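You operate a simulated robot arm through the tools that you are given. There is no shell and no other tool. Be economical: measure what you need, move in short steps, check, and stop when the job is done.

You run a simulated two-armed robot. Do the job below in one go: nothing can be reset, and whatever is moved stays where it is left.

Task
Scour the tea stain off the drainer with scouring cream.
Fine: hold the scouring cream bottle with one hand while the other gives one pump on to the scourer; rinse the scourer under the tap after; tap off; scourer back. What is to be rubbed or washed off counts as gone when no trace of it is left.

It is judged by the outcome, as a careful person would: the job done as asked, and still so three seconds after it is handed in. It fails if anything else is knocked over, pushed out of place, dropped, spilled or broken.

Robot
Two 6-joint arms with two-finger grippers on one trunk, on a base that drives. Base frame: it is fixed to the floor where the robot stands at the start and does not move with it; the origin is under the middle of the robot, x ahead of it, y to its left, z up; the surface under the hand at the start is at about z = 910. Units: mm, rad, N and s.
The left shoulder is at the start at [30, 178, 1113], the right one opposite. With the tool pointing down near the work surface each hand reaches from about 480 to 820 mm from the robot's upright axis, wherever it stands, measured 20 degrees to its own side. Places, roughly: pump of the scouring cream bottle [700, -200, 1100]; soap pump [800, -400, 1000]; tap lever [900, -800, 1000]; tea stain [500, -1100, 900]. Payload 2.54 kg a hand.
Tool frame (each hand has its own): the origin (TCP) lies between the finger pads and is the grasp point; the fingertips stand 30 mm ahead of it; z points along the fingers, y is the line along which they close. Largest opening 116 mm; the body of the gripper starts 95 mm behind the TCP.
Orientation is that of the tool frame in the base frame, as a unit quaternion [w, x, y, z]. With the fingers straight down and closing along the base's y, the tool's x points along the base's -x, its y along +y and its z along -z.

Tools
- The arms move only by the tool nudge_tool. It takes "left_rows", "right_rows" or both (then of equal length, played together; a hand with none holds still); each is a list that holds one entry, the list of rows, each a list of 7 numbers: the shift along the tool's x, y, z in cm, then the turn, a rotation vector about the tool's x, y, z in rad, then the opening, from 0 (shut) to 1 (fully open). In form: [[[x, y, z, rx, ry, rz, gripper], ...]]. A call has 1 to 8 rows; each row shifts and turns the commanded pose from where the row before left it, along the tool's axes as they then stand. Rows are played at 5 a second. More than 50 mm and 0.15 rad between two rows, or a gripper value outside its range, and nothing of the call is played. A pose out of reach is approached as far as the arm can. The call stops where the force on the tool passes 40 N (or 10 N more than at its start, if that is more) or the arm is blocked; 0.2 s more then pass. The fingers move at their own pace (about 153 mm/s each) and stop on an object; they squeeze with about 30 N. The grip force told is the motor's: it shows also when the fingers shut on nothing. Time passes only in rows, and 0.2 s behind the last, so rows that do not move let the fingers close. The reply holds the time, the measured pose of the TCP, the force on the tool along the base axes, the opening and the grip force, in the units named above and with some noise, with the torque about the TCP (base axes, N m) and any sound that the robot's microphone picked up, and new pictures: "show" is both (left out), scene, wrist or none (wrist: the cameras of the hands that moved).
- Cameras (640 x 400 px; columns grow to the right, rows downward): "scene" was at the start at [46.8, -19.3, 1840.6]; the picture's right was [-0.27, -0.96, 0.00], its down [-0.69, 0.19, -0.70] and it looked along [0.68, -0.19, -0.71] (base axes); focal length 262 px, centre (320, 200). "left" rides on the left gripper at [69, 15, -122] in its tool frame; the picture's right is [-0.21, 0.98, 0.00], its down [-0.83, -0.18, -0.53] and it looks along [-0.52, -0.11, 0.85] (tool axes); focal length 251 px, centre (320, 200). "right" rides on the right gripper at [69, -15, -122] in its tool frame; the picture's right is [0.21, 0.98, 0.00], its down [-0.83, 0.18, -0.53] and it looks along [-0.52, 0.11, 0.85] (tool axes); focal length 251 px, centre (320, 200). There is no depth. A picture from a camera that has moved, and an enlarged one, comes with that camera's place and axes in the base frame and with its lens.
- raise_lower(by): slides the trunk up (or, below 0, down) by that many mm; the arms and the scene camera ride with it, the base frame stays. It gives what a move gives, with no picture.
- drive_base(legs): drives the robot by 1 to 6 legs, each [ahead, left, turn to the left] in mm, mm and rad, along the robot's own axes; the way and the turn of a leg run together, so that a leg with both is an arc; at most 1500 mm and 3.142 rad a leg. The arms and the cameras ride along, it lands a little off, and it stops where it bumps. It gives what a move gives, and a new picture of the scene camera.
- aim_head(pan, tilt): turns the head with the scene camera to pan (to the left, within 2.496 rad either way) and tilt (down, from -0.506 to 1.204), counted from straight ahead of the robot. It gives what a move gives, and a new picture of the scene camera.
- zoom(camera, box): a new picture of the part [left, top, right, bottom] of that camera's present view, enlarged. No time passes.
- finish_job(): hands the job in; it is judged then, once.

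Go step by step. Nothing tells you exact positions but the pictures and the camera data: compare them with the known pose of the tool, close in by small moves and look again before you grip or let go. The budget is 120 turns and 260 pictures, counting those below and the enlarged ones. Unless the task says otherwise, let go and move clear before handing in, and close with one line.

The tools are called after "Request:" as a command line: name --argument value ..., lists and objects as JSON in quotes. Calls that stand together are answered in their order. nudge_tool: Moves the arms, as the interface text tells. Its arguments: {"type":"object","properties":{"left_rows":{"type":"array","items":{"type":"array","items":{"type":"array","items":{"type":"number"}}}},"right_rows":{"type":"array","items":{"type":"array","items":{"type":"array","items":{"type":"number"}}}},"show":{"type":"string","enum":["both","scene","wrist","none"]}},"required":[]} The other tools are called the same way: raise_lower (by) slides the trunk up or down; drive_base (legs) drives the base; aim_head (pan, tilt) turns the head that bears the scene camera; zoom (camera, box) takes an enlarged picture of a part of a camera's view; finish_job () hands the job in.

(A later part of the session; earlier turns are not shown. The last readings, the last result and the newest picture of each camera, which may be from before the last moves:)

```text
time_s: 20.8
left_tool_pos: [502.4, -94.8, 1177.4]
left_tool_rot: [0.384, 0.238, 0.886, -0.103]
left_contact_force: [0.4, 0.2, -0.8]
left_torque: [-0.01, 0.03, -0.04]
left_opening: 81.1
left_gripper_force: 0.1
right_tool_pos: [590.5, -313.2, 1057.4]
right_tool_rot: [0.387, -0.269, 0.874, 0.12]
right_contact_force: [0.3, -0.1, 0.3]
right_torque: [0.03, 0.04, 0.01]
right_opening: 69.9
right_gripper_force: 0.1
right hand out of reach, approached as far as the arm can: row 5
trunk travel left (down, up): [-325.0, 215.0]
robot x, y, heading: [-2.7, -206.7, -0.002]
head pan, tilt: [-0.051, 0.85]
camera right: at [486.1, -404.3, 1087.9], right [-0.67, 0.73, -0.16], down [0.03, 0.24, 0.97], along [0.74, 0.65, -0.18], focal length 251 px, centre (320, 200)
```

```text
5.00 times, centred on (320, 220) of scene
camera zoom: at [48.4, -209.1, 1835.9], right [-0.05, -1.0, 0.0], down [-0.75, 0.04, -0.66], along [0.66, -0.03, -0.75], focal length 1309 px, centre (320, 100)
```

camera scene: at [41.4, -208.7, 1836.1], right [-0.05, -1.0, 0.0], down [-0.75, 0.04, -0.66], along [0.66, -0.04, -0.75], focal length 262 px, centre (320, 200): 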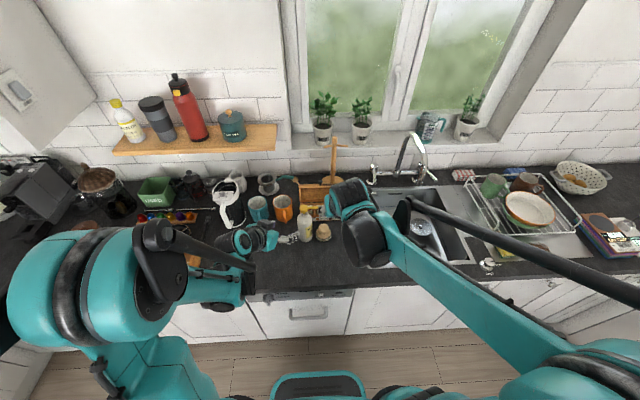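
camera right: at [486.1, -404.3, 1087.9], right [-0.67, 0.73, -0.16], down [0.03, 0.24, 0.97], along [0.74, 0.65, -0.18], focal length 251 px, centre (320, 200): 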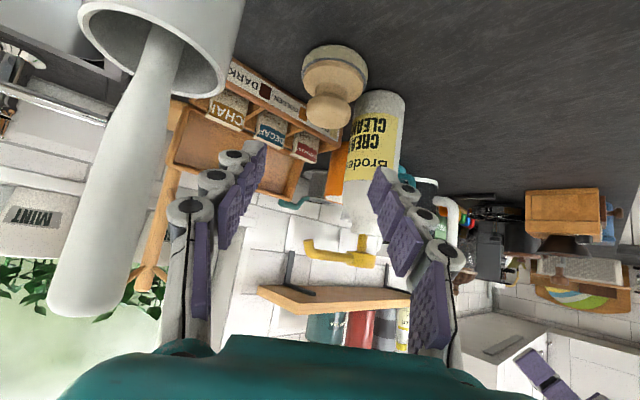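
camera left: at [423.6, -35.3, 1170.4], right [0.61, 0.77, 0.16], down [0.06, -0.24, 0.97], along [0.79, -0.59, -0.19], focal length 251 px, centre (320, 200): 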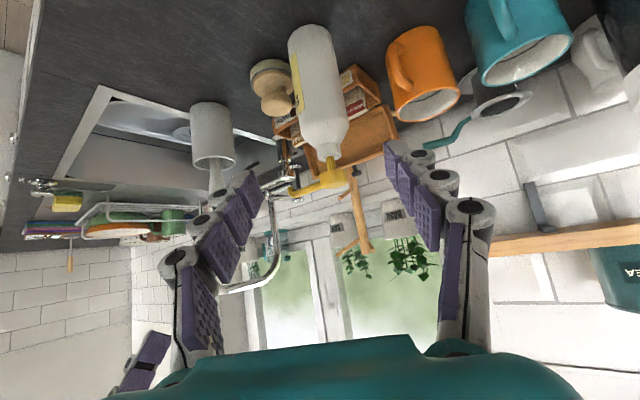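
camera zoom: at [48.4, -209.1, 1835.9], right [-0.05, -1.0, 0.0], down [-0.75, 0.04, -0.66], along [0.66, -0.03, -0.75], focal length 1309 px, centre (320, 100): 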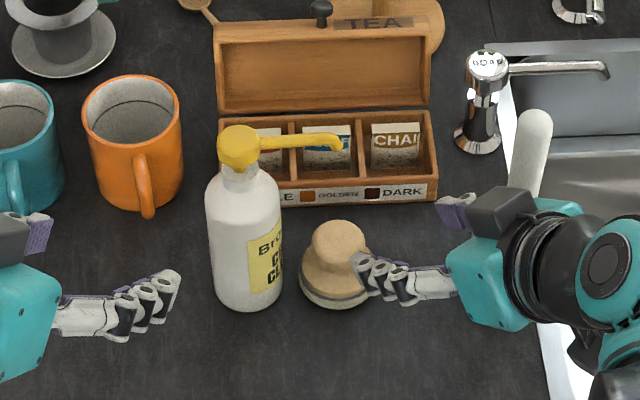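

The arm is a bit too folded here, so I back the base 70 mm to give it room before the final approach.

Request:
drive_base --legs '[[-70, 0, 0]]'

Request:
zoom --camera "right" --box '[220, 40, 460, 240]'

```text
time_s: 21.9
left_tool_pos: [430.3, -92.8, 1176.7]
left_tool_rot: [0.386, 0.237, 0.886, -0.102]
left_contact_force: [-0.1, 0.2, 0.5]
left_torque: [-0.02, -0.05, 0.04]
left_opening: 81.0
left_gripper_force: 0.1
right_tool_pos: [518.1, -312.6, 1059.2]
right_tool_rot: [0.389, -0.27, 0.872, 0.121]
right_contact_force: [-0.9, 0.3, 0.5]
right_torque: [-0.01, -0.01, -0.01]
right_opening: 69.6
right_gripper_force: 0.0
trunk travel left (down, up): [-325.0, 215.0]
robot x, y, heading: [-71.5, -211.1, 0.0]
head pan, tilt: [-0.051, 0.85]
camera scene: at [-25.0, -208.7, 1836.0], right [-0.05, -1.0, 0.0], down [-0.75, 0.04, -0.66], along [0.66, -0.03, -0.75], focal length 262 px, centre (320, 200)
```

scene: 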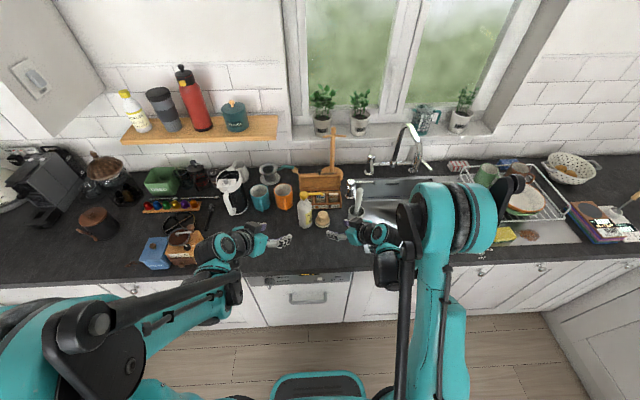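

```text
2.00 times, centred on (340, 140) of right
camera zoom: at [414.7, -403.6, 1089.6], right [-0.67, 0.72, -0.16], down [0.03, 0.24, 0.97], along [0.74, 0.65, -0.18], focal length 503 px, centre (280, 320)
```

zoom: 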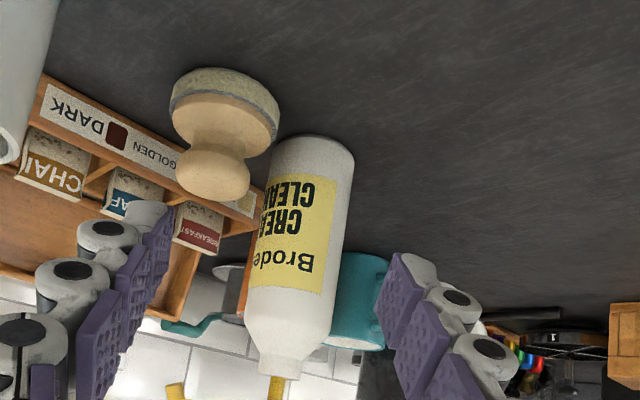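

The knob is at about (660,-260,953). I align laterally with it and come within 6 cm.

Request:
nudge_tool --right_rows '[[[-0.95, -1.8, 0, 0, 0, 0, 0.6], [-0.95, -1.85, 0, 0, 0, 0, 0.6], [0, 0, 4, 0, 0, 0, 0.58], [0, 0, 4, 0, 0, 0, 0.58], [0, 0, 3.2, 0, 0, 0, 0.58]]]' --show "wrist"

Request:
zoom --camera "scene" --box '[280, 180, 370, 260]'

Request:
zoom --camera "left" --box '[220, 80, 380, 220]'

```text
time_s: 23.1
left_tool_pos: [431.9, -93.5, 1175.8]
left_tool_rot: [0.385, 0.237, 0.886, -0.103]
left_contact_force: [0.4, -0.1, -0.6]
left_torque: [-0.02, 0.02, 0.01]
left_opening: 81.0
left_gripper_force: 0.2
right_tool_pos: [618.9, -287.4, 997.7]
right_tool_rot: [0.387, -0.27, 0.873, 0.12]
right_contact_force: [1.3, 0.2, 0.2]
right_torque: [-0.02, -0.02, -0.01]
right_opening: 67.1
right_gripper_force: 0.2
trunk travel left (down, up): [-325.0, 215.0]
robot x, y, heading: [-69.1, -205.0, -0.004]
head pan, tilt: [-0.051, 0.85]
camera right: at [514.5, -378.4, 1027.4], right [-0.67, 0.73, -0.16], down [0.03, 0.24, 0.97], along [0.74, 0.65, -0.18], focal length 251 px, centre (320, 200)
```

right: 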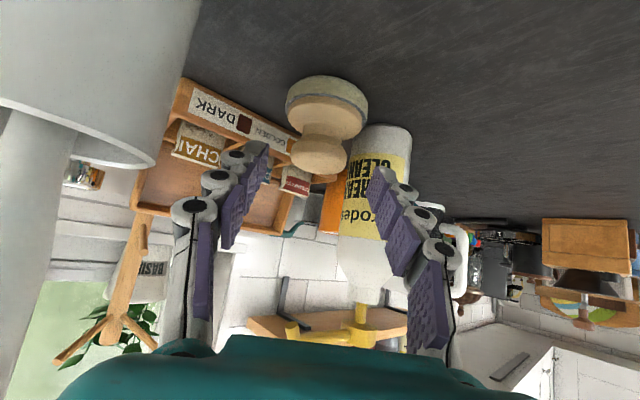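

```text
5.00 times, centred on (325, 220) of scene
camera zoom: at [-21.0, -208.3, 1835.9], right [-0.05, -1.0, 0.0], down [-0.75, 0.04, -0.66], along [0.66, -0.03, -0.75], focal length 1309 px, centre (295, 100)
```

zoom: 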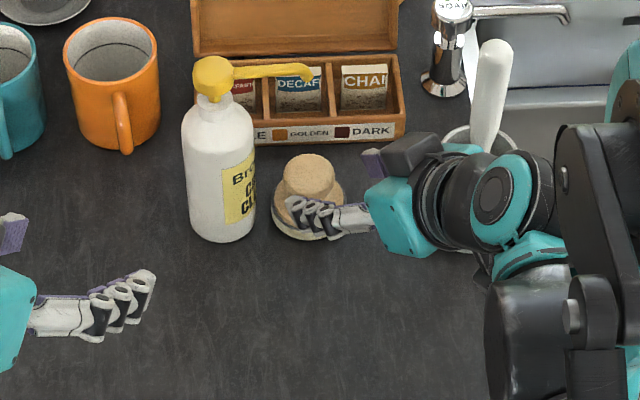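

```text
2.86 times, centred on (300, 150) of left
camera zoom: at [322.0, -13.1, 1208.7], right [0.61, 0.77, 0.16], down [0.06, -0.24, 0.97], along [0.79, -0.59, -0.2], focal length 718 px, centre (377, 343)
```

zoom: 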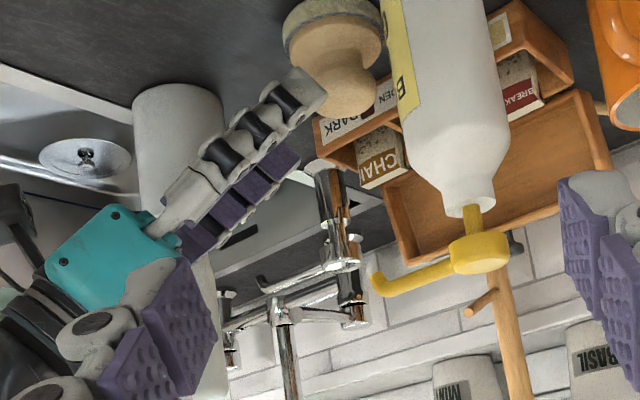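

The knob is dead centre, about 58 mm ahead. I advance 46 mm and close.

Request:
nudge_tool --right_rows '[[[0, 0, 2.4, 0, 0, 0, 0.56], [0, 0, 2.2, 0, 0, 0, 0.54], [0, 0, 0, 0, 0, 0, 0.48], [0, 0, 0, 0, 0, 0, 0.42], [0, 0, 0, 0, 0, 0, 0.36], [0, 0, 0, 0, 0, 0, 0.3], [0, 0, 0, 0, 0, 0, 0.2], [0, 0, 0, 0, 0, 0, 0.2]]]' --show "wrist"

Request:
zoom --camera "left" --box '[220, 50, 380, 190]'

```text
time_s: 24.9
left_tool_pos: [431.7, -93.8, 1176.2]
left_tool_rot: [0.384, 0.238, 0.886, -0.103]
left_contact_force: [-0.4, 0.5, 0.4]
left_torque: [-0.01, 0.02, -0.01]
left_opening: 81.1
left_gripper_force: 0.0
right_tool_pos: [648.6, -270.3, 966.7]
right_tool_rot: [0.387, -0.27, 0.873, 0.12]
right_contact_force: [-0.1, 0.2, 0.4]
right_torque: [0.01, 0.0, -0.02]
right_opening: 42.3
right_gripper_force: 29.8
trunk travel left (down, up): [-325.0, 215.0]
robot x, y, heading: [-67.8, -203.8, -0.001]
head pan, tilt: [-0.051, 0.85]
camera right: at [543.7, -360.2, 997.7], right [-0.67, 0.72, -0.16], down [0.03, 0.24, 0.97], along [0.74, 0.65, -0.18], focal length 251 px, centre (320, 200)
```

right: 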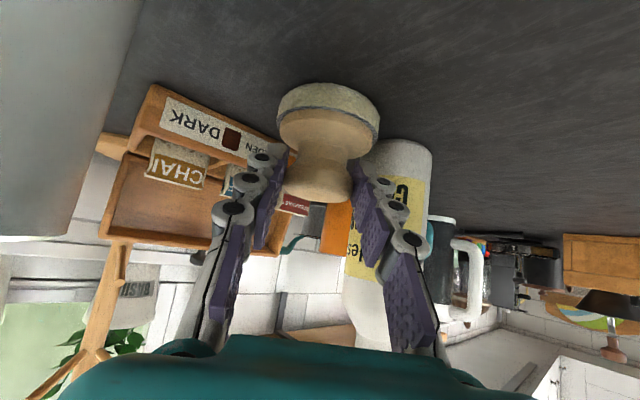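

```text
2.86 times, centred on (300, 120) of left
camera zoom: at [321.0, -13.2, 1209.0], right [0.61, 0.77, 0.16], down [0.06, -0.24, 0.97], along [0.79, -0.59, -0.2], focal length 718 px, centre (377, 429)
```

zoom: 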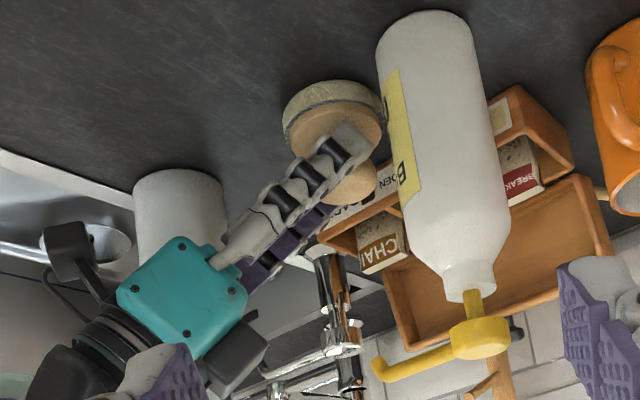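

Gripped at 42 mm. Lift a little, draw back toward the robot, then lift clear.

Request:
nudge_tool --right_rows '[[[-1.1, 0, -1.0, 0, 0, 0, 0.2], [-1.1, 0, -1.0, 0, 0, 0, 0.2], [2.2, 2.26, -2.46, 0, 0, 0, 0.2], [2.2, 2.26, -2.46, 0, 0, 0, 0.2], [2.2, 2.26, -2.46, 0, 0, 0, 0.2], [-2.98, 0, -2.67, 0, 0, 0, 0.2], [-2.98, 0, -2.67, 0, 0, 0, 0.2], [-2.98, 0, -2.67, 0, 0, 0, 0.2]]]' --show "both"

```text
time_s: 26.6
left_tool_pos: [431.4, -94.4, 1177.5]
left_tool_rot: [0.384, 0.236, 0.887, -0.101]
left_contact_force: [0.2, 0.9, 0.7]
left_torque: [0.04, -0.01, -0.01]
left_opening: 81.3
left_gripper_force: 0.0
right_tool_pos: [554.4, -271.8, 1142.6]
right_tool_rot: [0.389, -0.269, 0.873, 0.12]
right_contact_force: [0.9, -0.3, 0.1]
right_torque: [-0.03, -0.02, -0.03]
right_opening: 42.2
right_gripper_force: 29.8
right hand out of reach, approached as far as the arm can: row 4, 5
trunk travel left (down, up): [-325.0, 215.0]
robot x, y, heading: [-72.0, -209.5, 0.0]
head pan, tilt: [-0.051, 0.85]
camera scene: at [-24.1, -208.5, 1836.0], right [-0.05, -1.0, 0.0], down [-0.75, 0.04, -0.66], along [0.66, -0.03, -0.75], focal length 262 px, centre (320, 200)
camera right: at [450.7, -361.1, 1172.5], right [-0.67, 0.73, -0.16], down [0.03, 0.24, 0.97], along [0.74, 0.65, -0.18], focal length 251 px, centre (320, 200)
```

scene: 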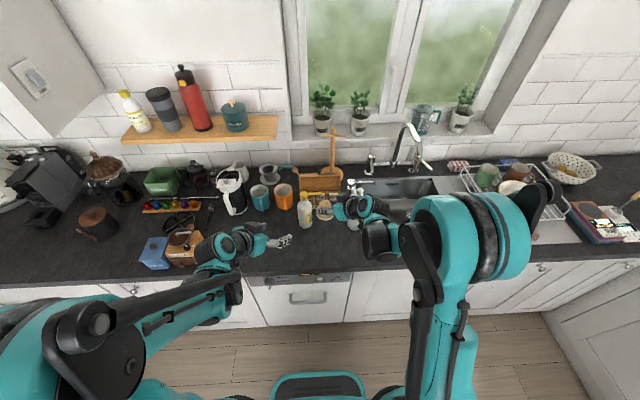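
right: 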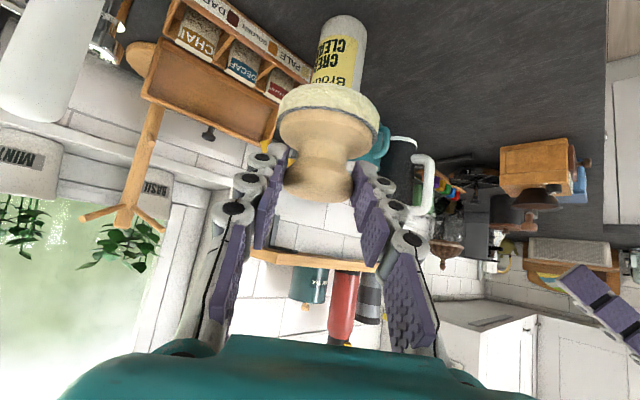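

The scourer is held with its creamed wool down. Now I back off and drive right to stand in front of the drainer, then look at the stain.

Request:
drive_base --legs '[[-90, 0, 0], [0, -800, 0]]'

Request:
aim_head --pan -0.1 --tilt 0.8

```text
time_s: 31.7
left_tool_pos: [340.4, -905.8, 1176.7]
left_tool_rot: [0.385, 0.237, 0.886, -0.102]
left_contact_force: [0.4, 1.1, -0.4]
left_torque: [0.0, 0.01, 0.01]
left_opening: 80.8
left_gripper_force: 0.1
right_tool_pos: [465.4, -1081.1, 1142.0]
right_tool_rot: [0.388, -0.27, 0.873, 0.121]
right_contact_force: [0.2, 0.6, -0.3]
right_torque: [-0.01, 0.03, -0.01]
right_opening: 42.1
right_gripper_force: 29.7
trunk travel left (down, up): [-325.0, 215.0]
robot x, y, heading: [-157.5, -1017.7, -0.005]
head pan, tilt: [-0.051, 0.85]
camera scene: at [-113.5, -1019.8, 1835.9], right [-0.05, -1.0, 0.0], down [-0.75, 0.04, -0.66], along [0.66, -0.03, -0.75], focal length 262 px, centre (320, 200)
```

scene: 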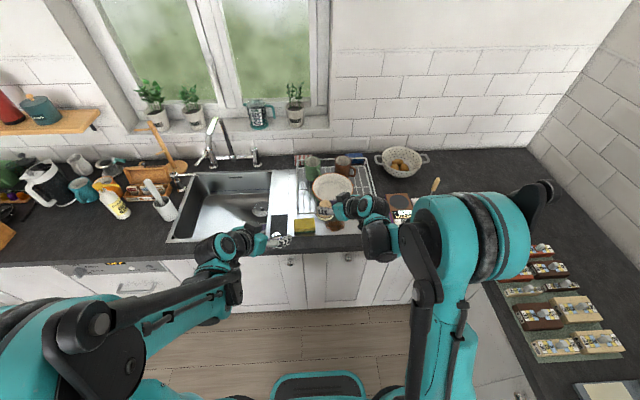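

```text
time_s: 32.3
left_tool_pos: [340.4, -904.4, 1175.7]
left_tool_rot: [0.384, 0.237, 0.886, -0.103]
left_contact_force: [0.0, 0.2, 0.6]
left_torque: [0.03, -0.01, 0.0]
left_opening: 81.0
left_gripper_force: 0.0
right_tool_pos: [464.3, -1081.3, 1141.3]
right_tool_rot: [0.388, -0.27, 0.873, 0.121]
right_contact_force: [-0.6, 0.8, 0.0]
right_torque: [0.05, -0.01, 0.01]
right_opening: 42.0
right_gripper_force: 30.2
trunk travel left (down, up): [-325.0, 215.0]
robot x, y, heading: [-155.6, -1015.3, -0.002]
head pan, tilt: [-0.099, 0.799]
camera scene: at [-111.3, -1023.6, 1839.9], right [-0.1, -0.99, 0.0], down [-0.71, 0.07, -0.7], along [0.69, -0.07, -0.72], focal length 262 px, centre (320, 200)
```

scene: 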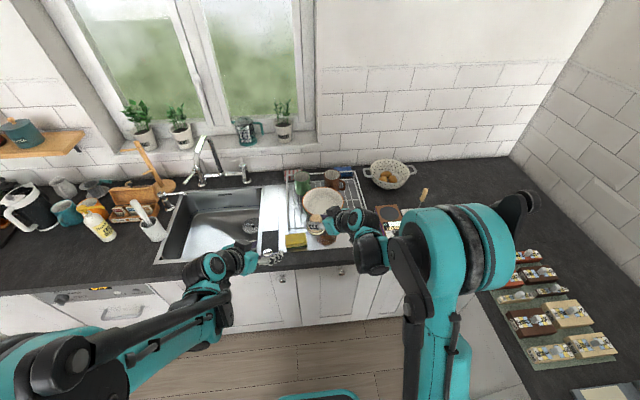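

Request:
zoom --camera "scene" --box '[270, 190, 370, 260]'

Request:
zoom --camera "left" --box '[0, 0, 640, 400]'

```text
5.71 times, centred on (320, 225) of scene
camera zoom: at [-111.3, -1023.6, 1839.9], right [-0.1, -0.99, 0.0], down [-0.71, 0.07, -0.7], along [0.69, -0.07, -0.72], focal length 1496 px, centre (320, 57)
```

zoom: 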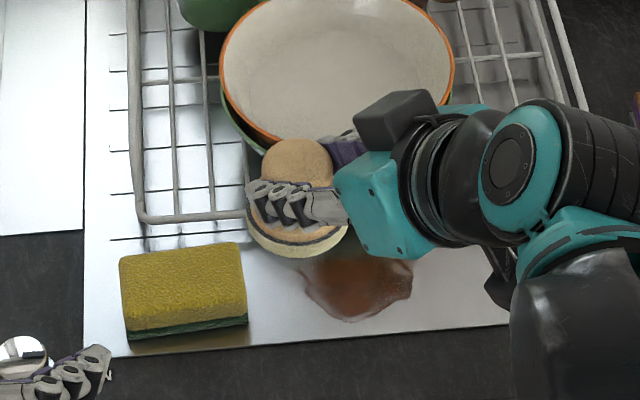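

```text
1.00 times, centred on (320, 200) of left (not enlarged: the box is as wide or as high as the picture)
camera zoom: at [229.9, -824.1, 1209.1], right [0.61, 0.77, 0.16], down [0.06, -0.24, 0.97], along [0.79, -0.59, -0.2], focal length 251 px, centre (320, 200)
```

zoom: 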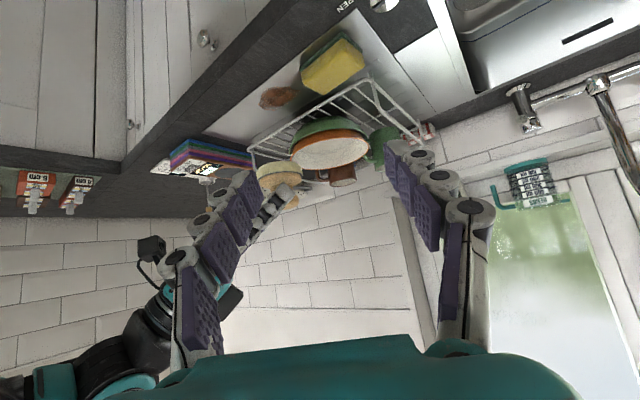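

The stain lies about x 514–580, y −1160 to −1073, with the sponge's edge at y≈−1034 and the rack behind x≈600. I back up 40 mm for reach and check extents from the left camera.

Request:
drive_base --legs '[[-40, 0, 0]]'

Request:
zoom --camera "left" --box '[230, 60, 370, 160]'

Request:
zoom --camera "scene" --box '[270, 180, 370, 250]'

```text
time_s: 33.2
left_tool_pos: [302.0, -904.7, 1176.2]
left_tool_rot: [0.384, 0.238, 0.886, -0.103]
left_contact_force: [-0.5, -0.6, 0.5]
left_torque: [0.0, -0.02, 0.0]
left_opening: 81.0
left_gripper_force: 0.1
right_tool_pos: [425.7, -1082.5, 1141.4]
right_tool_rot: [0.388, -0.269, 0.873, 0.12]
right_contact_force: [-0.4, 0.0, -1.0]
right_torque: [-0.01, -0.05, 0.0]
right_opening: 41.9
right_gripper_force: 30.3
trunk travel left (down, up): [-325.0, 215.0]
robot x, y, heading: [-199.8, -1017.1, -0.007]
head pan, tilt: [-0.099, 0.799]
camera scene: at [-150.9, -1023.6, 1839.9], right [-0.1, -0.99, 0.0], down [-0.71, 0.07, -0.7], along [0.69, -0.07, -0.72], focal length 262 px, centre (320, 200)
```

scene: 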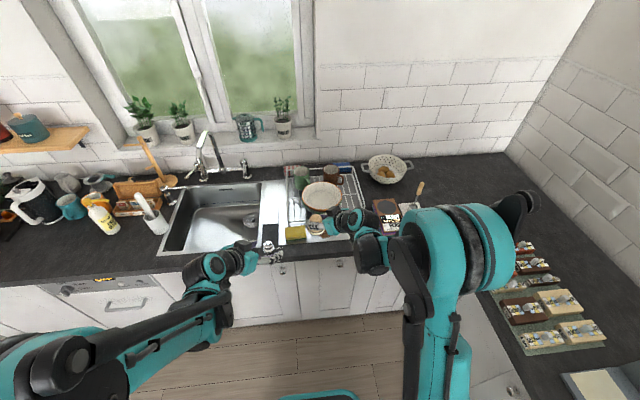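

```text
4.00 times, centred on (300, 110) of left
camera zoom: at [190.7, -824.3, 1209.2], right [0.61, 0.77, 0.16], down [0.06, -0.24, 0.97], along [0.79, -0.59, -0.2], focal length 1006 px, centre (400, 560)
```

zoom: 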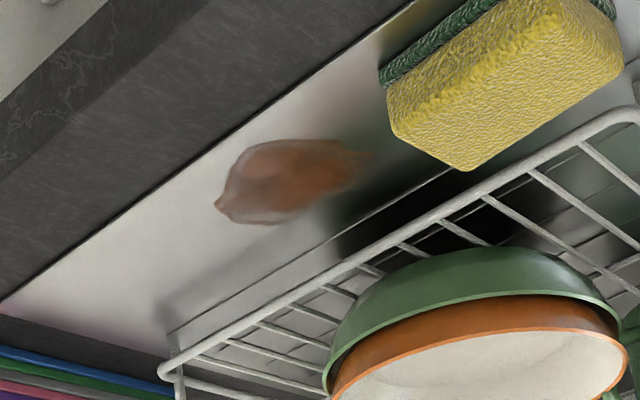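

```text
5.71 times, centred on (320, 215) of scene
camera zoom: at [-150.9, -1023.6, 1839.9], right [-0.1, -0.99, 0.0], down [-0.71, 0.07, -0.7], along [0.69, -0.07, -0.72], focal length 1496 px, centre (320, 114)
```

zoom: 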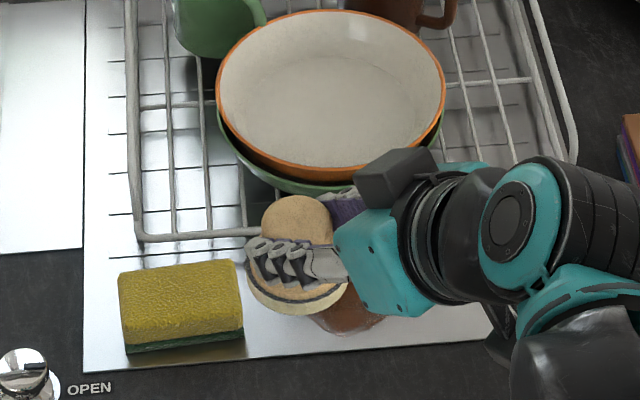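

Now lowering the scourer to a hover about 2 cm over the middle of the stain.

Request:
nudge_tool --right_rows '[[[1.42, -1.98, 3.03, 0, 0, 0, 0.2], [1.42, -1.98, 3.03, 0, 0, 0, 0.2], [1.42, -1.98, 3.03, 0, 0, 0, 0.2], [1.42, -1.98, 3.03, 0, 0, 0, 0.2], [1.42, -1.98, 3.03, 0, 0, 0, 0.2]]]' --show "wrist"

Request:
zoom --camera "left" --box '[200, 40, 380, 170]'

Request:
zoom --camera "scene" --box '[270, 190, 370, 260]'

```text
time_s: 34.4
left_tool_pos: [303.0, -905.4, 1176.5]
left_tool_rot: [0.384, 0.237, 0.887, -0.103]
left_contact_force: [-0.2, -0.2, -0.2]
left_torque: [0.0, 0.01, 0.01]
left_opening: 81.1
left_gripper_force: 0.0
right_tool_pos: [537.2, -1130.5, 985.6]
right_tool_rot: [0.387, -0.269, 0.874, 0.12]
right_contact_force: [0.5, -0.4, -1.3]
right_torque: [0.01, 0.05, 0.02]
right_opening: 42.1
right_gripper_force: 30.1
trunk travel left (down, up): [-325.0, 215.0]
robot x, y, heading: [-197.5, -1016.0, -0.001]
head pan, tilt: [-0.099, 0.799]
camera right: at [432.8, -1221.0, 1015.9], right [-0.67, 0.73, -0.16], down [0.03, 0.24, 0.97], along [0.74, 0.65, -0.18], focal length 251 px, centre (320, 200)
```

right: 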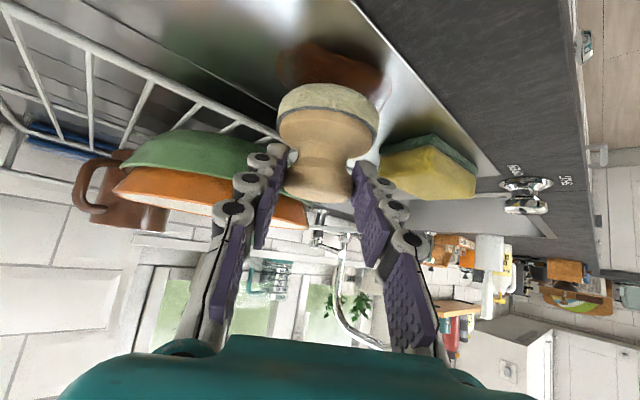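

```text
3.08 times, centred on (290, 105) of left
camera zoom: at [192.1, -824.7, 1208.8], right [0.62, 0.77, 0.16], down [0.06, -0.25, 0.97], along [0.79, -0.59, -0.2], focal length 774 px, centre (412, 492)
```

zoom: 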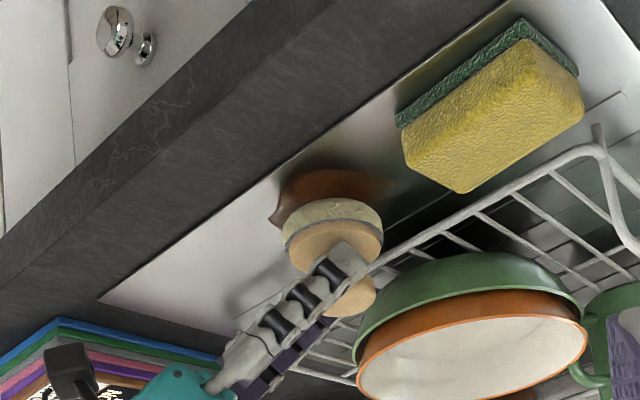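

```text
5.71 times, centred on (320, 225) of scene
camera zoom: at [-148.7, -1024.2, 1839.9], right [-0.1, -0.99, 0.0], down [-0.71, 0.07, -0.7], along [0.69, -0.07, -0.72], focal length 1496 px, centre (320, 57)
```

zoom: 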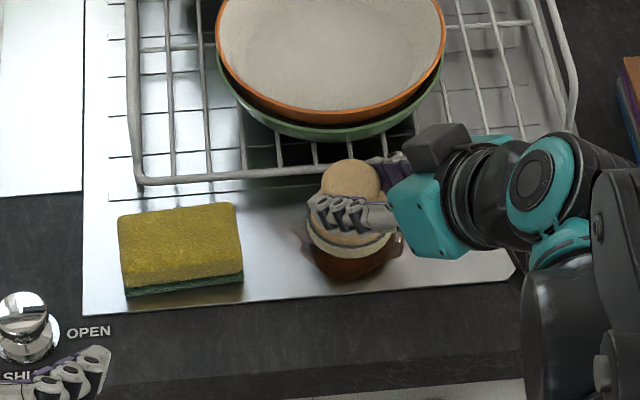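

Centred over the stain. I lower to contact in small steps and read the force.

Request:
nudge_tool --right_rows '[[[0.6, 0, 0.53, 0, 0, 0, 0.2], [0.6, 0, 0.53, 0, 0, 0, 0.2], [0.15, 0, 0.13, 0, 0, 0, 0.2], [0.15, 0, 0.13, 0, 0, 0, 0.2]]]' --show "none"

```text
time_s: 35.4
left_tool_pos: [299.4, -905.2, 1177.4]
left_tool_rot: [0.385, 0.238, 0.886, -0.103]
left_contact_force: [-1.1, 0.4, 0.2]
left_torque: [0.01, -0.03, -0.01]
left_opening: 81.4
left_gripper_force: 0.0
right_tool_pos: [534.9, -1127.8, 968.8]
right_tool_rot: [0.39, -0.268, 0.873, 0.118]
right_contact_force: [8.8, -4.1, 27.2]
right_torque: [0.12, -0.55, -0.2]
right_opening: 42.0
right_gripper_force: 29.9
trunk travel left (down, up): [-325.0, 215.0]
robot x, y, heading: [-201.5, -1021.8, -0.007]
head pan, tilt: [-0.099, 0.799]
```

Contact at about z 968.8 with 27 N. I ease slightly and rub along the stain's length.

Request:
nudge_tool --right_rows '[[[-0.65, 1.32, 0.63, 0, 0, 0, 0.2], [-0.603, 1.32, 0.674, 0, 0, 0, 0.2], [0.603, -1.32, -0.674, 0, 0, 0, 0.2], [0.603, -1.32, -0.674, 0, 0, 0, 0.2], [0.603, -1.32, -0.674, 0, 0, 0, 0.2], [0.603, -1.32, -0.674, 0, 0, 0, 0.2], [-0.603, 1.32, 0.674, 0, 0, 0, 0.2], [-0.603, 1.32, 0.674, 0, 0, 0, 0.2]]]' --show "none"

Request:
zoom --camera "scene" --box '[270, 190, 370, 260]'

```text
time_s: 37.2
left_tool_pos: [300.3, -904.5, 1176.8]
left_tool_rot: [0.385, 0.239, 0.885, -0.104]
left_contact_force: [-0.4, -0.3, 0.2]
left_torque: [0.01, -0.01, 0.0]
left_opening: 81.3
left_gripper_force: 0.1
right_tool_pos: [533.3, -1127.1, 968.6]
right_tool_rot: [0.389, -0.27, 0.873, 0.12]
right_contact_force: [-1.4, -4.1, 13.4]
right_torque: [0.02, -0.18, -0.11]
right_opening: 42.0
right_gripper_force: 29.7
trunk travel left (down, up): [-325.0, 215.0]
robot x, y, heading: [-200.2, -1019.3, -0.008]
head pan, tilt: [-0.099, 0.799]
```

```text
5.71 times, centred on (320, 225) of scene
camera zoom: at [-152.6, -1023.6, 1840.0], right [-0.1, -0.99, 0.0], down [-0.71, 0.07, -0.7], along [0.69, -0.07, -0.72], focal length 1496 px, centre (320, 57)
```

zoom: 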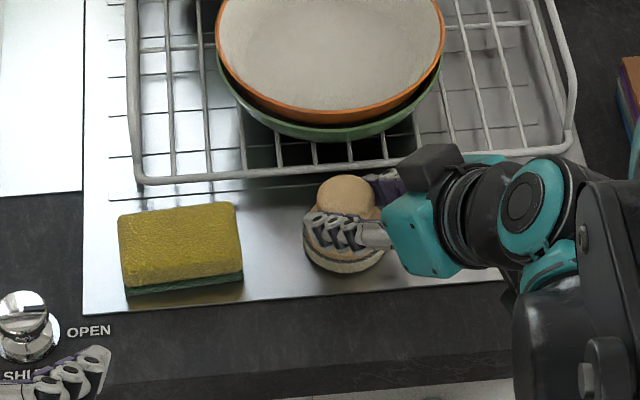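

The stain is coming off well. I rub the front and rear lines too.

Request:
nudge_tool --right_rows '[[[0.77, 0.79, -0.861, 0, 0, 0, 0.2], [-0.603, 1.32, 0.674, 0, 0, 0, 0.2], [-0.603, 1.32, 0.674, 0, 0, 0, 0.2], [0.603, -1.32, -0.674, 0, 0, 0, 0.2], [0.603, -1.32, -0.674, 0, 0, 0, 0.2], [0.603, -1.32, -0.674, 0, 0, 0, 0.2], [0.603, -1.32, -0.674, 0, 0, 0, 0.2]]]' --show "none"

Request:
nudge_tool --right_rows '[[[-0.825, -0.848, 0.923, 0, 0, 0, 0.2], [-0.825, -0.848, 0.923, 0, 0, 0, 0.2], [-0.603, 1.32, 0.674, 0, 0, 0, 0.2], [-0.603, 1.32, 0.674, 0, 0, 0, 0.2], [-0.603, 1.32, 0.674, 0, 0, 0, 0.2], [-0.603, 1.32, 0.674, 0, 0, 0, 0.2], [0.603, -1.32, -0.674, 0, 0, 0, 0.2], [0.603, -1.32, -0.674, 0, 0, 0, 0.2]]]' --show "none"

```text
time_s: 38.8
left_tool_pos: [301.3, -905.0, 1177.6]
left_tool_rot: [0.385, 0.237, 0.886, -0.102]
left_contact_force: [0.4, -0.3, 0.1]
left_torque: [0.04, -0.01, 0.0]
left_opening: 81.4
left_gripper_force: 0.0
right_tool_pos: [519.9, -1158.7, 968.5]
right_tool_rot: [0.388, -0.271, 0.873, 0.121]
right_contact_force: [-1.2, 1.1, 5.9]
right_torque: [0.06, -0.04, 0.04]
right_opening: 41.9
right_gripper_force: 30.1
trunk travel left (down, up): [-325.0, 215.0]
robot x, y, heading: [-201.7, -1016.3, -0.0]
head pan, tilt: [-0.099, 0.799]
```

```text
time_s: 40.6
left_tool_pos: [301.0, -903.5, 1177.1]
left_tool_rot: [0.384, 0.237, 0.887, -0.102]
left_contact_force: [0.5, -0.5, 0.2]
left_torque: [0.02, 0.02, 0.01]
left_opening: 81.4
left_gripper_force: 0.1
right_tool_pos: [550.5, -1127.1, 968.1]
right_tool_rot: [0.389, -0.27, 0.873, 0.12]
right_contact_force: [-0.2, 2.0, 8.6]
right_torque: [0.23, -0.14, 0.11]
right_opening: 42.1
right_gripper_force: 30.1
trunk travel left (down, up): [-325.0, 215.0]
robot x, y, heading: [-198.5, -1018.4, -0.004]
head pan, tilt: [-0.099, 0.799]
```

Now I lift the scourer a bit and back to see what is left of the stain.

Request:
nudge_tool --right_rows '[[[-1.5, 0, -1.33, 0, 0, 0, 0.2], [-2.98, 0, -2.67, 0, 0, 0, 0.2], [-2.98, 0, -2.67, 0, 0, 0, 0.2], [-2.98, 0, -2.67, 0, 0, 0, 0.2], [2.2, 2.26, -2.46, 0, 0, 0, 0.2], [2.2, 2.26, -2.46, 0, 0, 0, 0.2]]]' --show "none"

Request:
zoom --camera "left" --box '[220, 40, 360, 140]'

Request:
zoom --camera "scene" --box '[280, 200, 360, 260]'

```text
time_s: 42.0
left_tool_pos: [300.0, -905.4, 1177.1]
left_tool_rot: [0.384, 0.237, 0.886, -0.103]
left_contact_force: [0.3, -0.4, 0.8]
left_torque: [0.01, -0.01, -0.01]
left_opening: 81.1
left_gripper_force: 0.0
right_tool_pos: [469.8, -1126.4, 1106.9]
right_tool_rot: [0.388, -0.27, 0.873, 0.12]
right_contact_force: [-0.1, 0.1, -0.8]
right_torque: [-0.01, 0.02, -0.03]
right_opening: 41.9
right_gripper_force: 29.4
trunk travel left (down, up): [-325.0, 215.0]
robot x, y, heading: [-196.9, -1019.5, 0.005]
head pan, tilt: [-0.099, 0.799]
```

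```text
4.00 times, centred on (290, 90) of left
camera zoom: at [189.8, -824.1, 1209.4], right [0.61, 0.77, 0.16], down [0.06, -0.24, 0.97], along [0.79, -0.59, -0.2], focal length 1006 px, centre (440, 640)
```

zoom: 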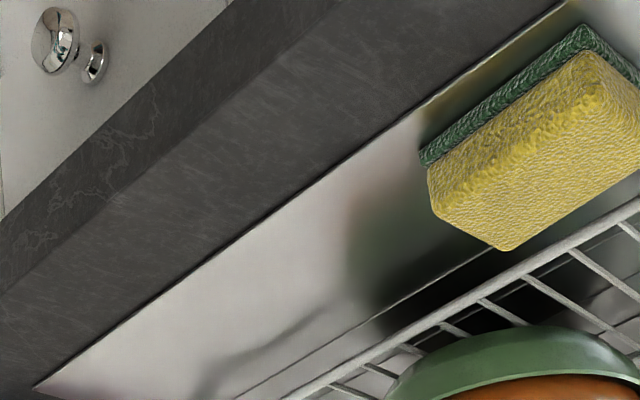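

```text
6.67 times, centred on (320, 230) of scene
camera zoom: at [-152.1, -1023.4, 1840.0], right [-0.1, -0.99, 0.0], down [-0.71, 0.07, -0.7], along [0.69, -0.07, -0.72], focal length 1746 px, centre (320, 0)
```

zoom: 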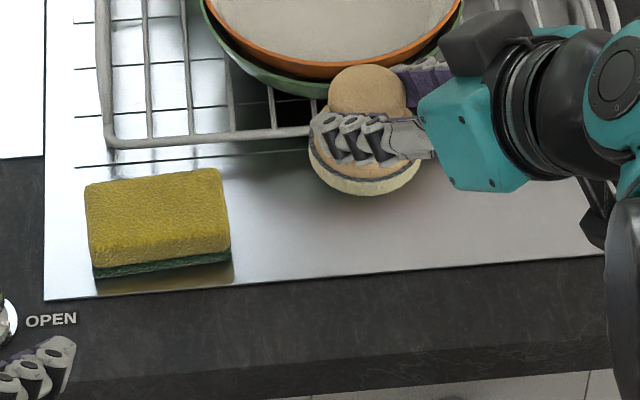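

Request:
zoom --camera "left" --box '[250, 80, 330, 140]'

Request:
zoom --camera "right" --box '[220, 0, 480, 180]'

```text
6.67 times, centred on (290, 110) of left
camera zoom: at [189.8, -824.1, 1209.4], right [0.61, 0.77, 0.16], down [0.06, -0.24, 0.97], along [0.79, -0.59, -0.2], focal length 1676 px, centre (520, 800)
```

zoom: 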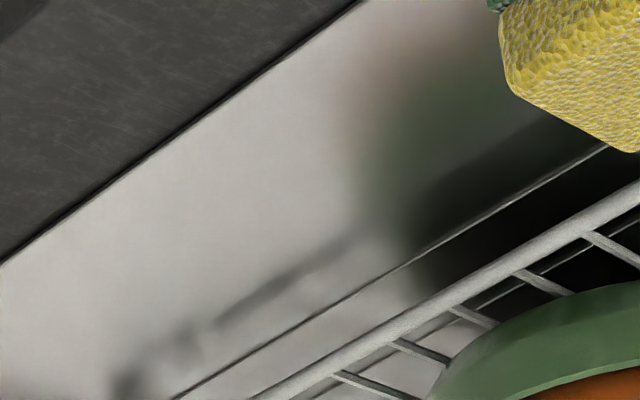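

```text
2.22 times, centred on (350, 90) of right
camera zoom: at [367.1, -1217.5, 1137.8], right [-0.67, 0.73, -0.16], down [0.03, 0.24, 0.97], along [0.74, 0.65, -0.18], focal length 559 px, centre (253, 444)
```

zoom: 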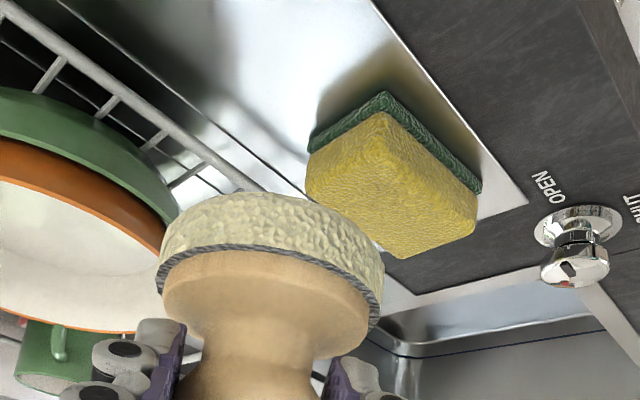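

A faint brownish tint near (531,−1092) may be the bowl's reflection; I check it from the head camera.

Request:
zoom --camera "scene" --box '[305, 220, 345, 245]'

Request:
zoom --camera "right" --box '[290, 0, 410, 80]'

```text
16.00 times, centred on (325, 232) of scene
camera zoom: at [-152.1, -1023.4, 1840.0], right [-0.1, -0.99, 0.0], down [-0.71, 0.07, -0.7], along [0.69, -0.07, -0.72], focal length 4190 px, centre (240, -320)
```

zoom: 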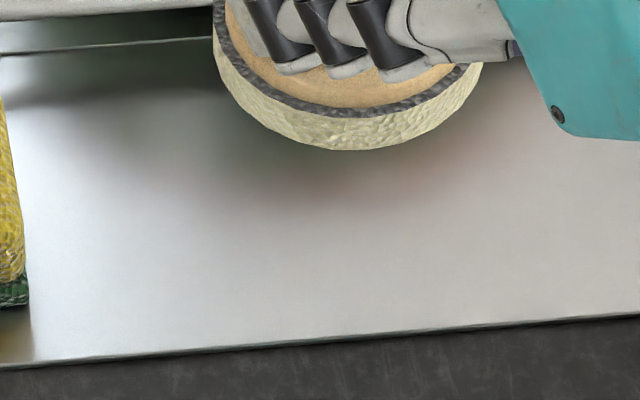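

```text
5.00 times, centred on (350, 40) of right
camera zoom: at [367.1, -1217.5, 1137.8], right [-0.67, 0.73, -0.16], down [0.03, 0.24, 0.97], along [0.74, 0.65, -0.18], focal length 1257 px, centre (170, 1000)
```

zoom: 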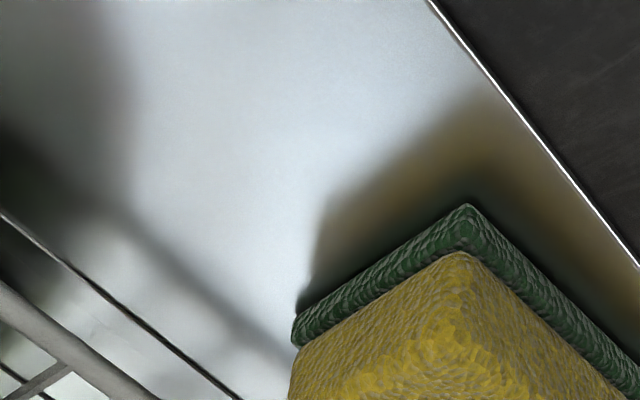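

The tint moves with the viewpoint, so it is the bowl's reflection; the stain looks gone. Next I study the tap.

Request:
aim_head --pan 0.35 --tilt 0.62

Request:
zoom --camera "scene" --box '[250, 120, 400, 230]'

```text
time_s: 42.9
left_tool_pos: [300.6, -904.2, 1175.8]
left_tool_rot: [0.385, 0.237, 0.886, -0.103]
left_contact_force: [-0.6, -0.4, -0.5]
left_torque: [0.0, -0.01, 0.04]
left_opening: 81.1
left_gripper_force: 0.1
right_tool_pos: [471.7, -1126.3, 1107.2]
right_tool_rot: [0.389, -0.27, 0.873, 0.121]
right_contact_force: [-0.6, -0.8, -0.6]
right_torque: [0.01, 0.01, -0.02]
right_opening: 41.8
right_gripper_force: 29.8
trunk travel left (down, up): [-325.0, 215.0]
robot x, y, heading: [-196.2, -1016.7, -0.004]
head pan, tilt: [0.351, 0.62]
camera scene: at [-148.5, -985.4, 1855.1], right [0.34, -0.94, 0.0], down [-0.55, -0.2, -0.81], along [0.77, 0.28, -0.58], focal length 262 px, centre (320, 200)
```

scene: 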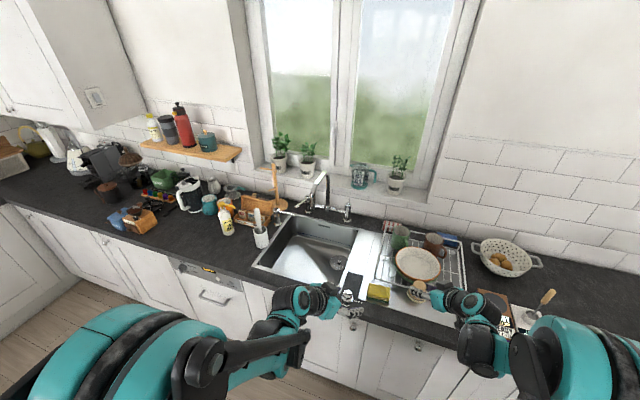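

```text
3.64 times, centred on (325, 175) of scene
camera zoom: at [-148.5, -985.4, 1855.1], right [0.34, -0.94, 0.0], down [-0.55, -0.2, -0.81], along [0.77, 0.28, -0.58], focal length 952 px, centre (302, 291)
```

zoom: 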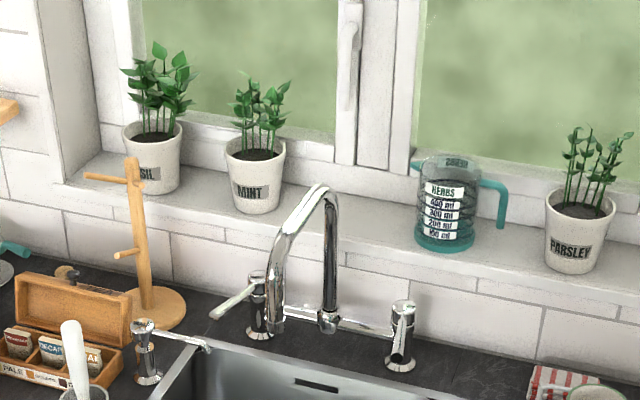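

Request:
zoom --camera "scene" --box '[300, 180, 370, 230]'

Request:
zoom --camera "left" --box '[440, 20, 640, 160]'

Request:
zoom --camera "right" --box '[280, 180, 400, 300]'

```text
8.00 times, centred on (335, 205) of scene
camera zoom: at [-148.5, -985.4, 1855.1], right [0.34, -0.94, 0.0], down [-0.55, -0.2, -0.81], along [0.77, 0.28, -0.58], focal length 2095 px, centre (200, 160)
```

zoom: 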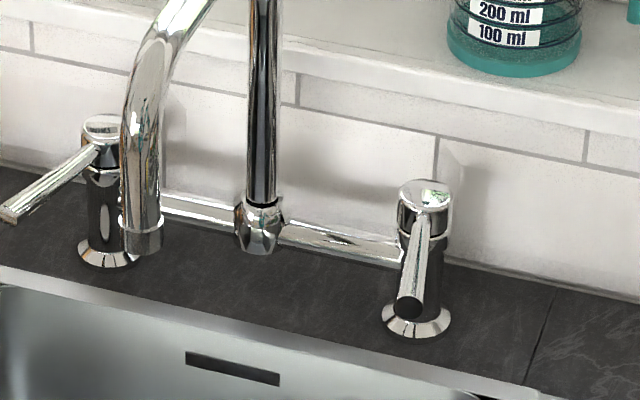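

```text
2.86 times, centred on (540, 90) of left
camera zoom: at [190.8, -824.3, 1209.2], right [0.61, 0.77, 0.16], down [0.06, -0.24, 0.97], along [0.79, -0.59, -0.2], focal length 718 px, centre (-309, 514)
```

zoom: 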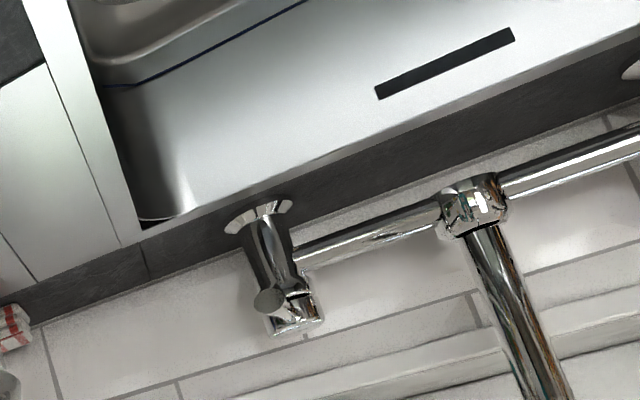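

```text
3.33 times, centred on (340, 240) of right
camera zoom: at [368.6, -1217.5, 1137.3], right [-0.67, 0.73, -0.16], down [0.03, 0.24, 0.97], along [0.74, 0.65, -0.18], focal length 838 px, centre (253, 67)
```

zoom: 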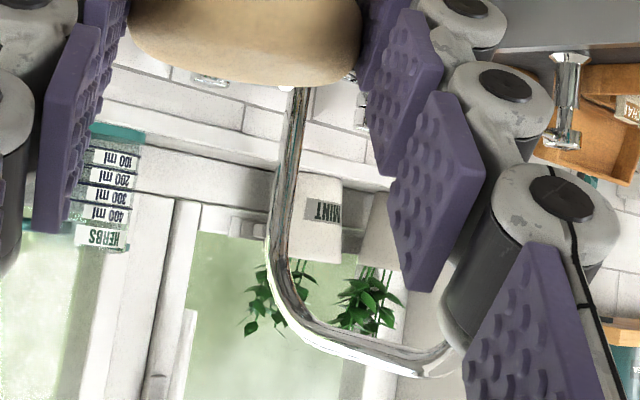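

The right-hand lever (end ≈ (861,−762,1010), pivot ≈ (965,−745)) is the tap lever and the spout outlet hangs near (745,−627,1115). I raise the right hand with the scourer and square up the left hand, then drive to bring the left arm in line with the lever.

Request:
nudge_tool --right_rows '[[[-2.98, 0, -2.67, 0, 0, 0, 0.2], [-2.98, 0, -2.67, 0, 0, 0, 0.2], [-2.98, 0, -2.67, 0, 0, 0, 0.2], [-2.98, 0, -2.67, 0, 0, 0, 0.2], [0, 0, 0, 0, 0, 0, 0.2]]]' --left_rows '[[[0, 0, 0, -0.095, 0, -0.0887, 0.5], [0, 0, 0, -0.095, 0, -0.0887, 0.5], [0, 0, 0, -0.095, 0, -0.0887, 0.5], [0, 0, 0, -0.095, 0, -0.0887, 0.5], [0, 0, 0, 0, 0, 0, 0.5]]]' --show "none"

```text
time_s: 44.1
left_tool_pos: [303.5, -904.6, 1175.9]
left_tool_rot: [0.398, 0.002, 0.918, 0.0]
left_contact_force: [0.2, -0.5, -0.1]
left_torque: [0.0, 0.01, -0.01]
left_opening: 57.7
left_gripper_force: 0.1
right_tool_pos: [472.1, -1125.4, 1266.3]
right_tool_rot: [0.388, -0.269, 0.873, 0.12]
right_contact_force: [0.7, -0.1, -1.3]
right_torque: [-0.02, 0.01, 0.01]
right_opening: 42.1
right_gripper_force: 29.5
trunk travel left (down, up): [-325.0, 215.0]
robot x, y, heading: [-200.6, -1014.7, -0.001]
head pan, tilt: [0.351, 0.62]
```

Request:
drive_base --legs '[[0, 75, 0], [190, 0, 0]]'

Request:
zoom --camera "scene" --box '[250, 120, 450, 270]'

Request:
zoom --camera "left" --box '[200, 0, 560, 260]'

```text
time_s: 46.3
left_tool_pos: [494.2, -830.3, 1177.1]
left_tool_rot: [0.398, 0.003, 0.918, 0.0]
left_contact_force: [0.2, 0.2, 0.4]
left_torque: [-0.03, 0.03, 0.01]
left_opening: 58.1
left_gripper_force: 0.1
right_tool_pos: [664.7, -1052.6, 1266.7]
right_tool_rot: [0.388, -0.269, 0.873, 0.12]
right_contact_force: [0.3, -0.4, -0.9]
right_torque: [0.0, 0.03, 0.03]
right_opening: 42.2
right_gripper_force: 30.3
trunk travel left (down, up): [-325.0, 215.0]
robot x, y, heading: [-6.5, -939.4, -0.005]
head pan, tilt: [0.351, 0.62]
camera scene: at [44.3, -910.7, 1855.1], right [0.34, -0.94, 0.0], down [-0.55, -0.2, -0.81], along [0.77, 0.28, -0.58], focal length 262 px, centre (320, 200)
```

scene: 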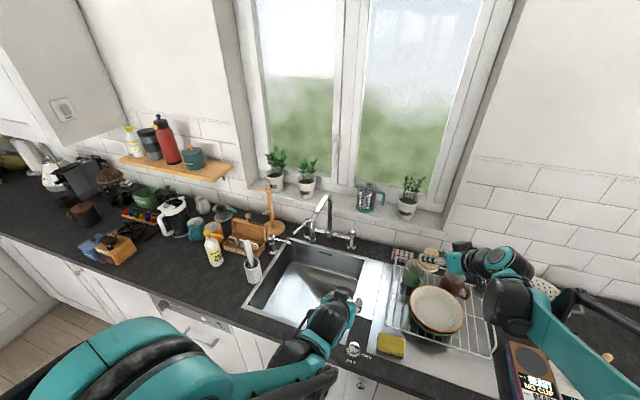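

```text
2.67 times, centred on (350, 195) of scene
camera zoom: at [44.3, -910.7, 1855.1], right [0.34, -0.94, 0.0], down [-0.55, -0.2, -0.81], along [0.77, 0.28, -0.58], focal length 698 px, centre (240, 213)
```

zoom: 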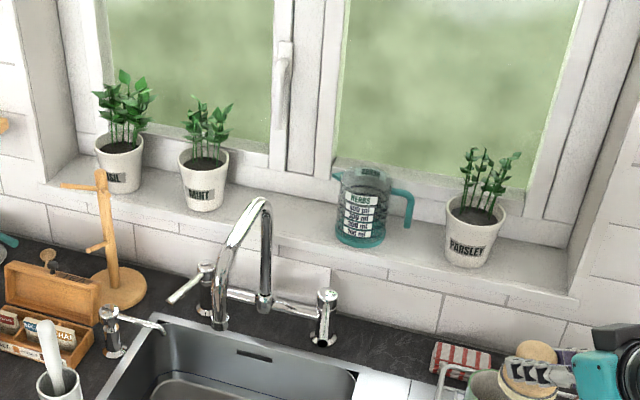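

```text
1.54 times, centred on (380, 130) of left
camera zoom: at [357.6, -815.9, 1208.8], right [0.15, 0.98, 0.16], down [0.17, -0.18, 0.97], along [0.97, -0.12, -0.2], focal length 387 px, centre (228, 308)
```

zoom: 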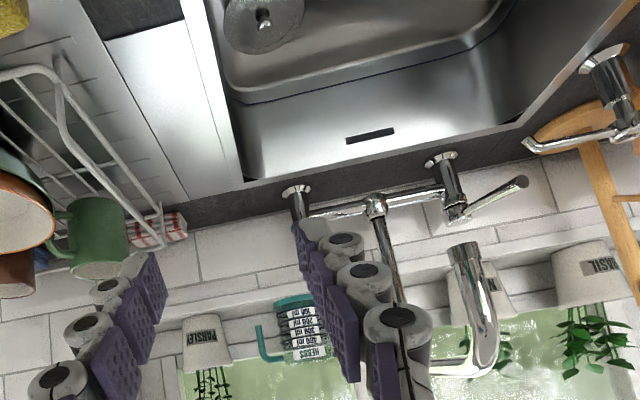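

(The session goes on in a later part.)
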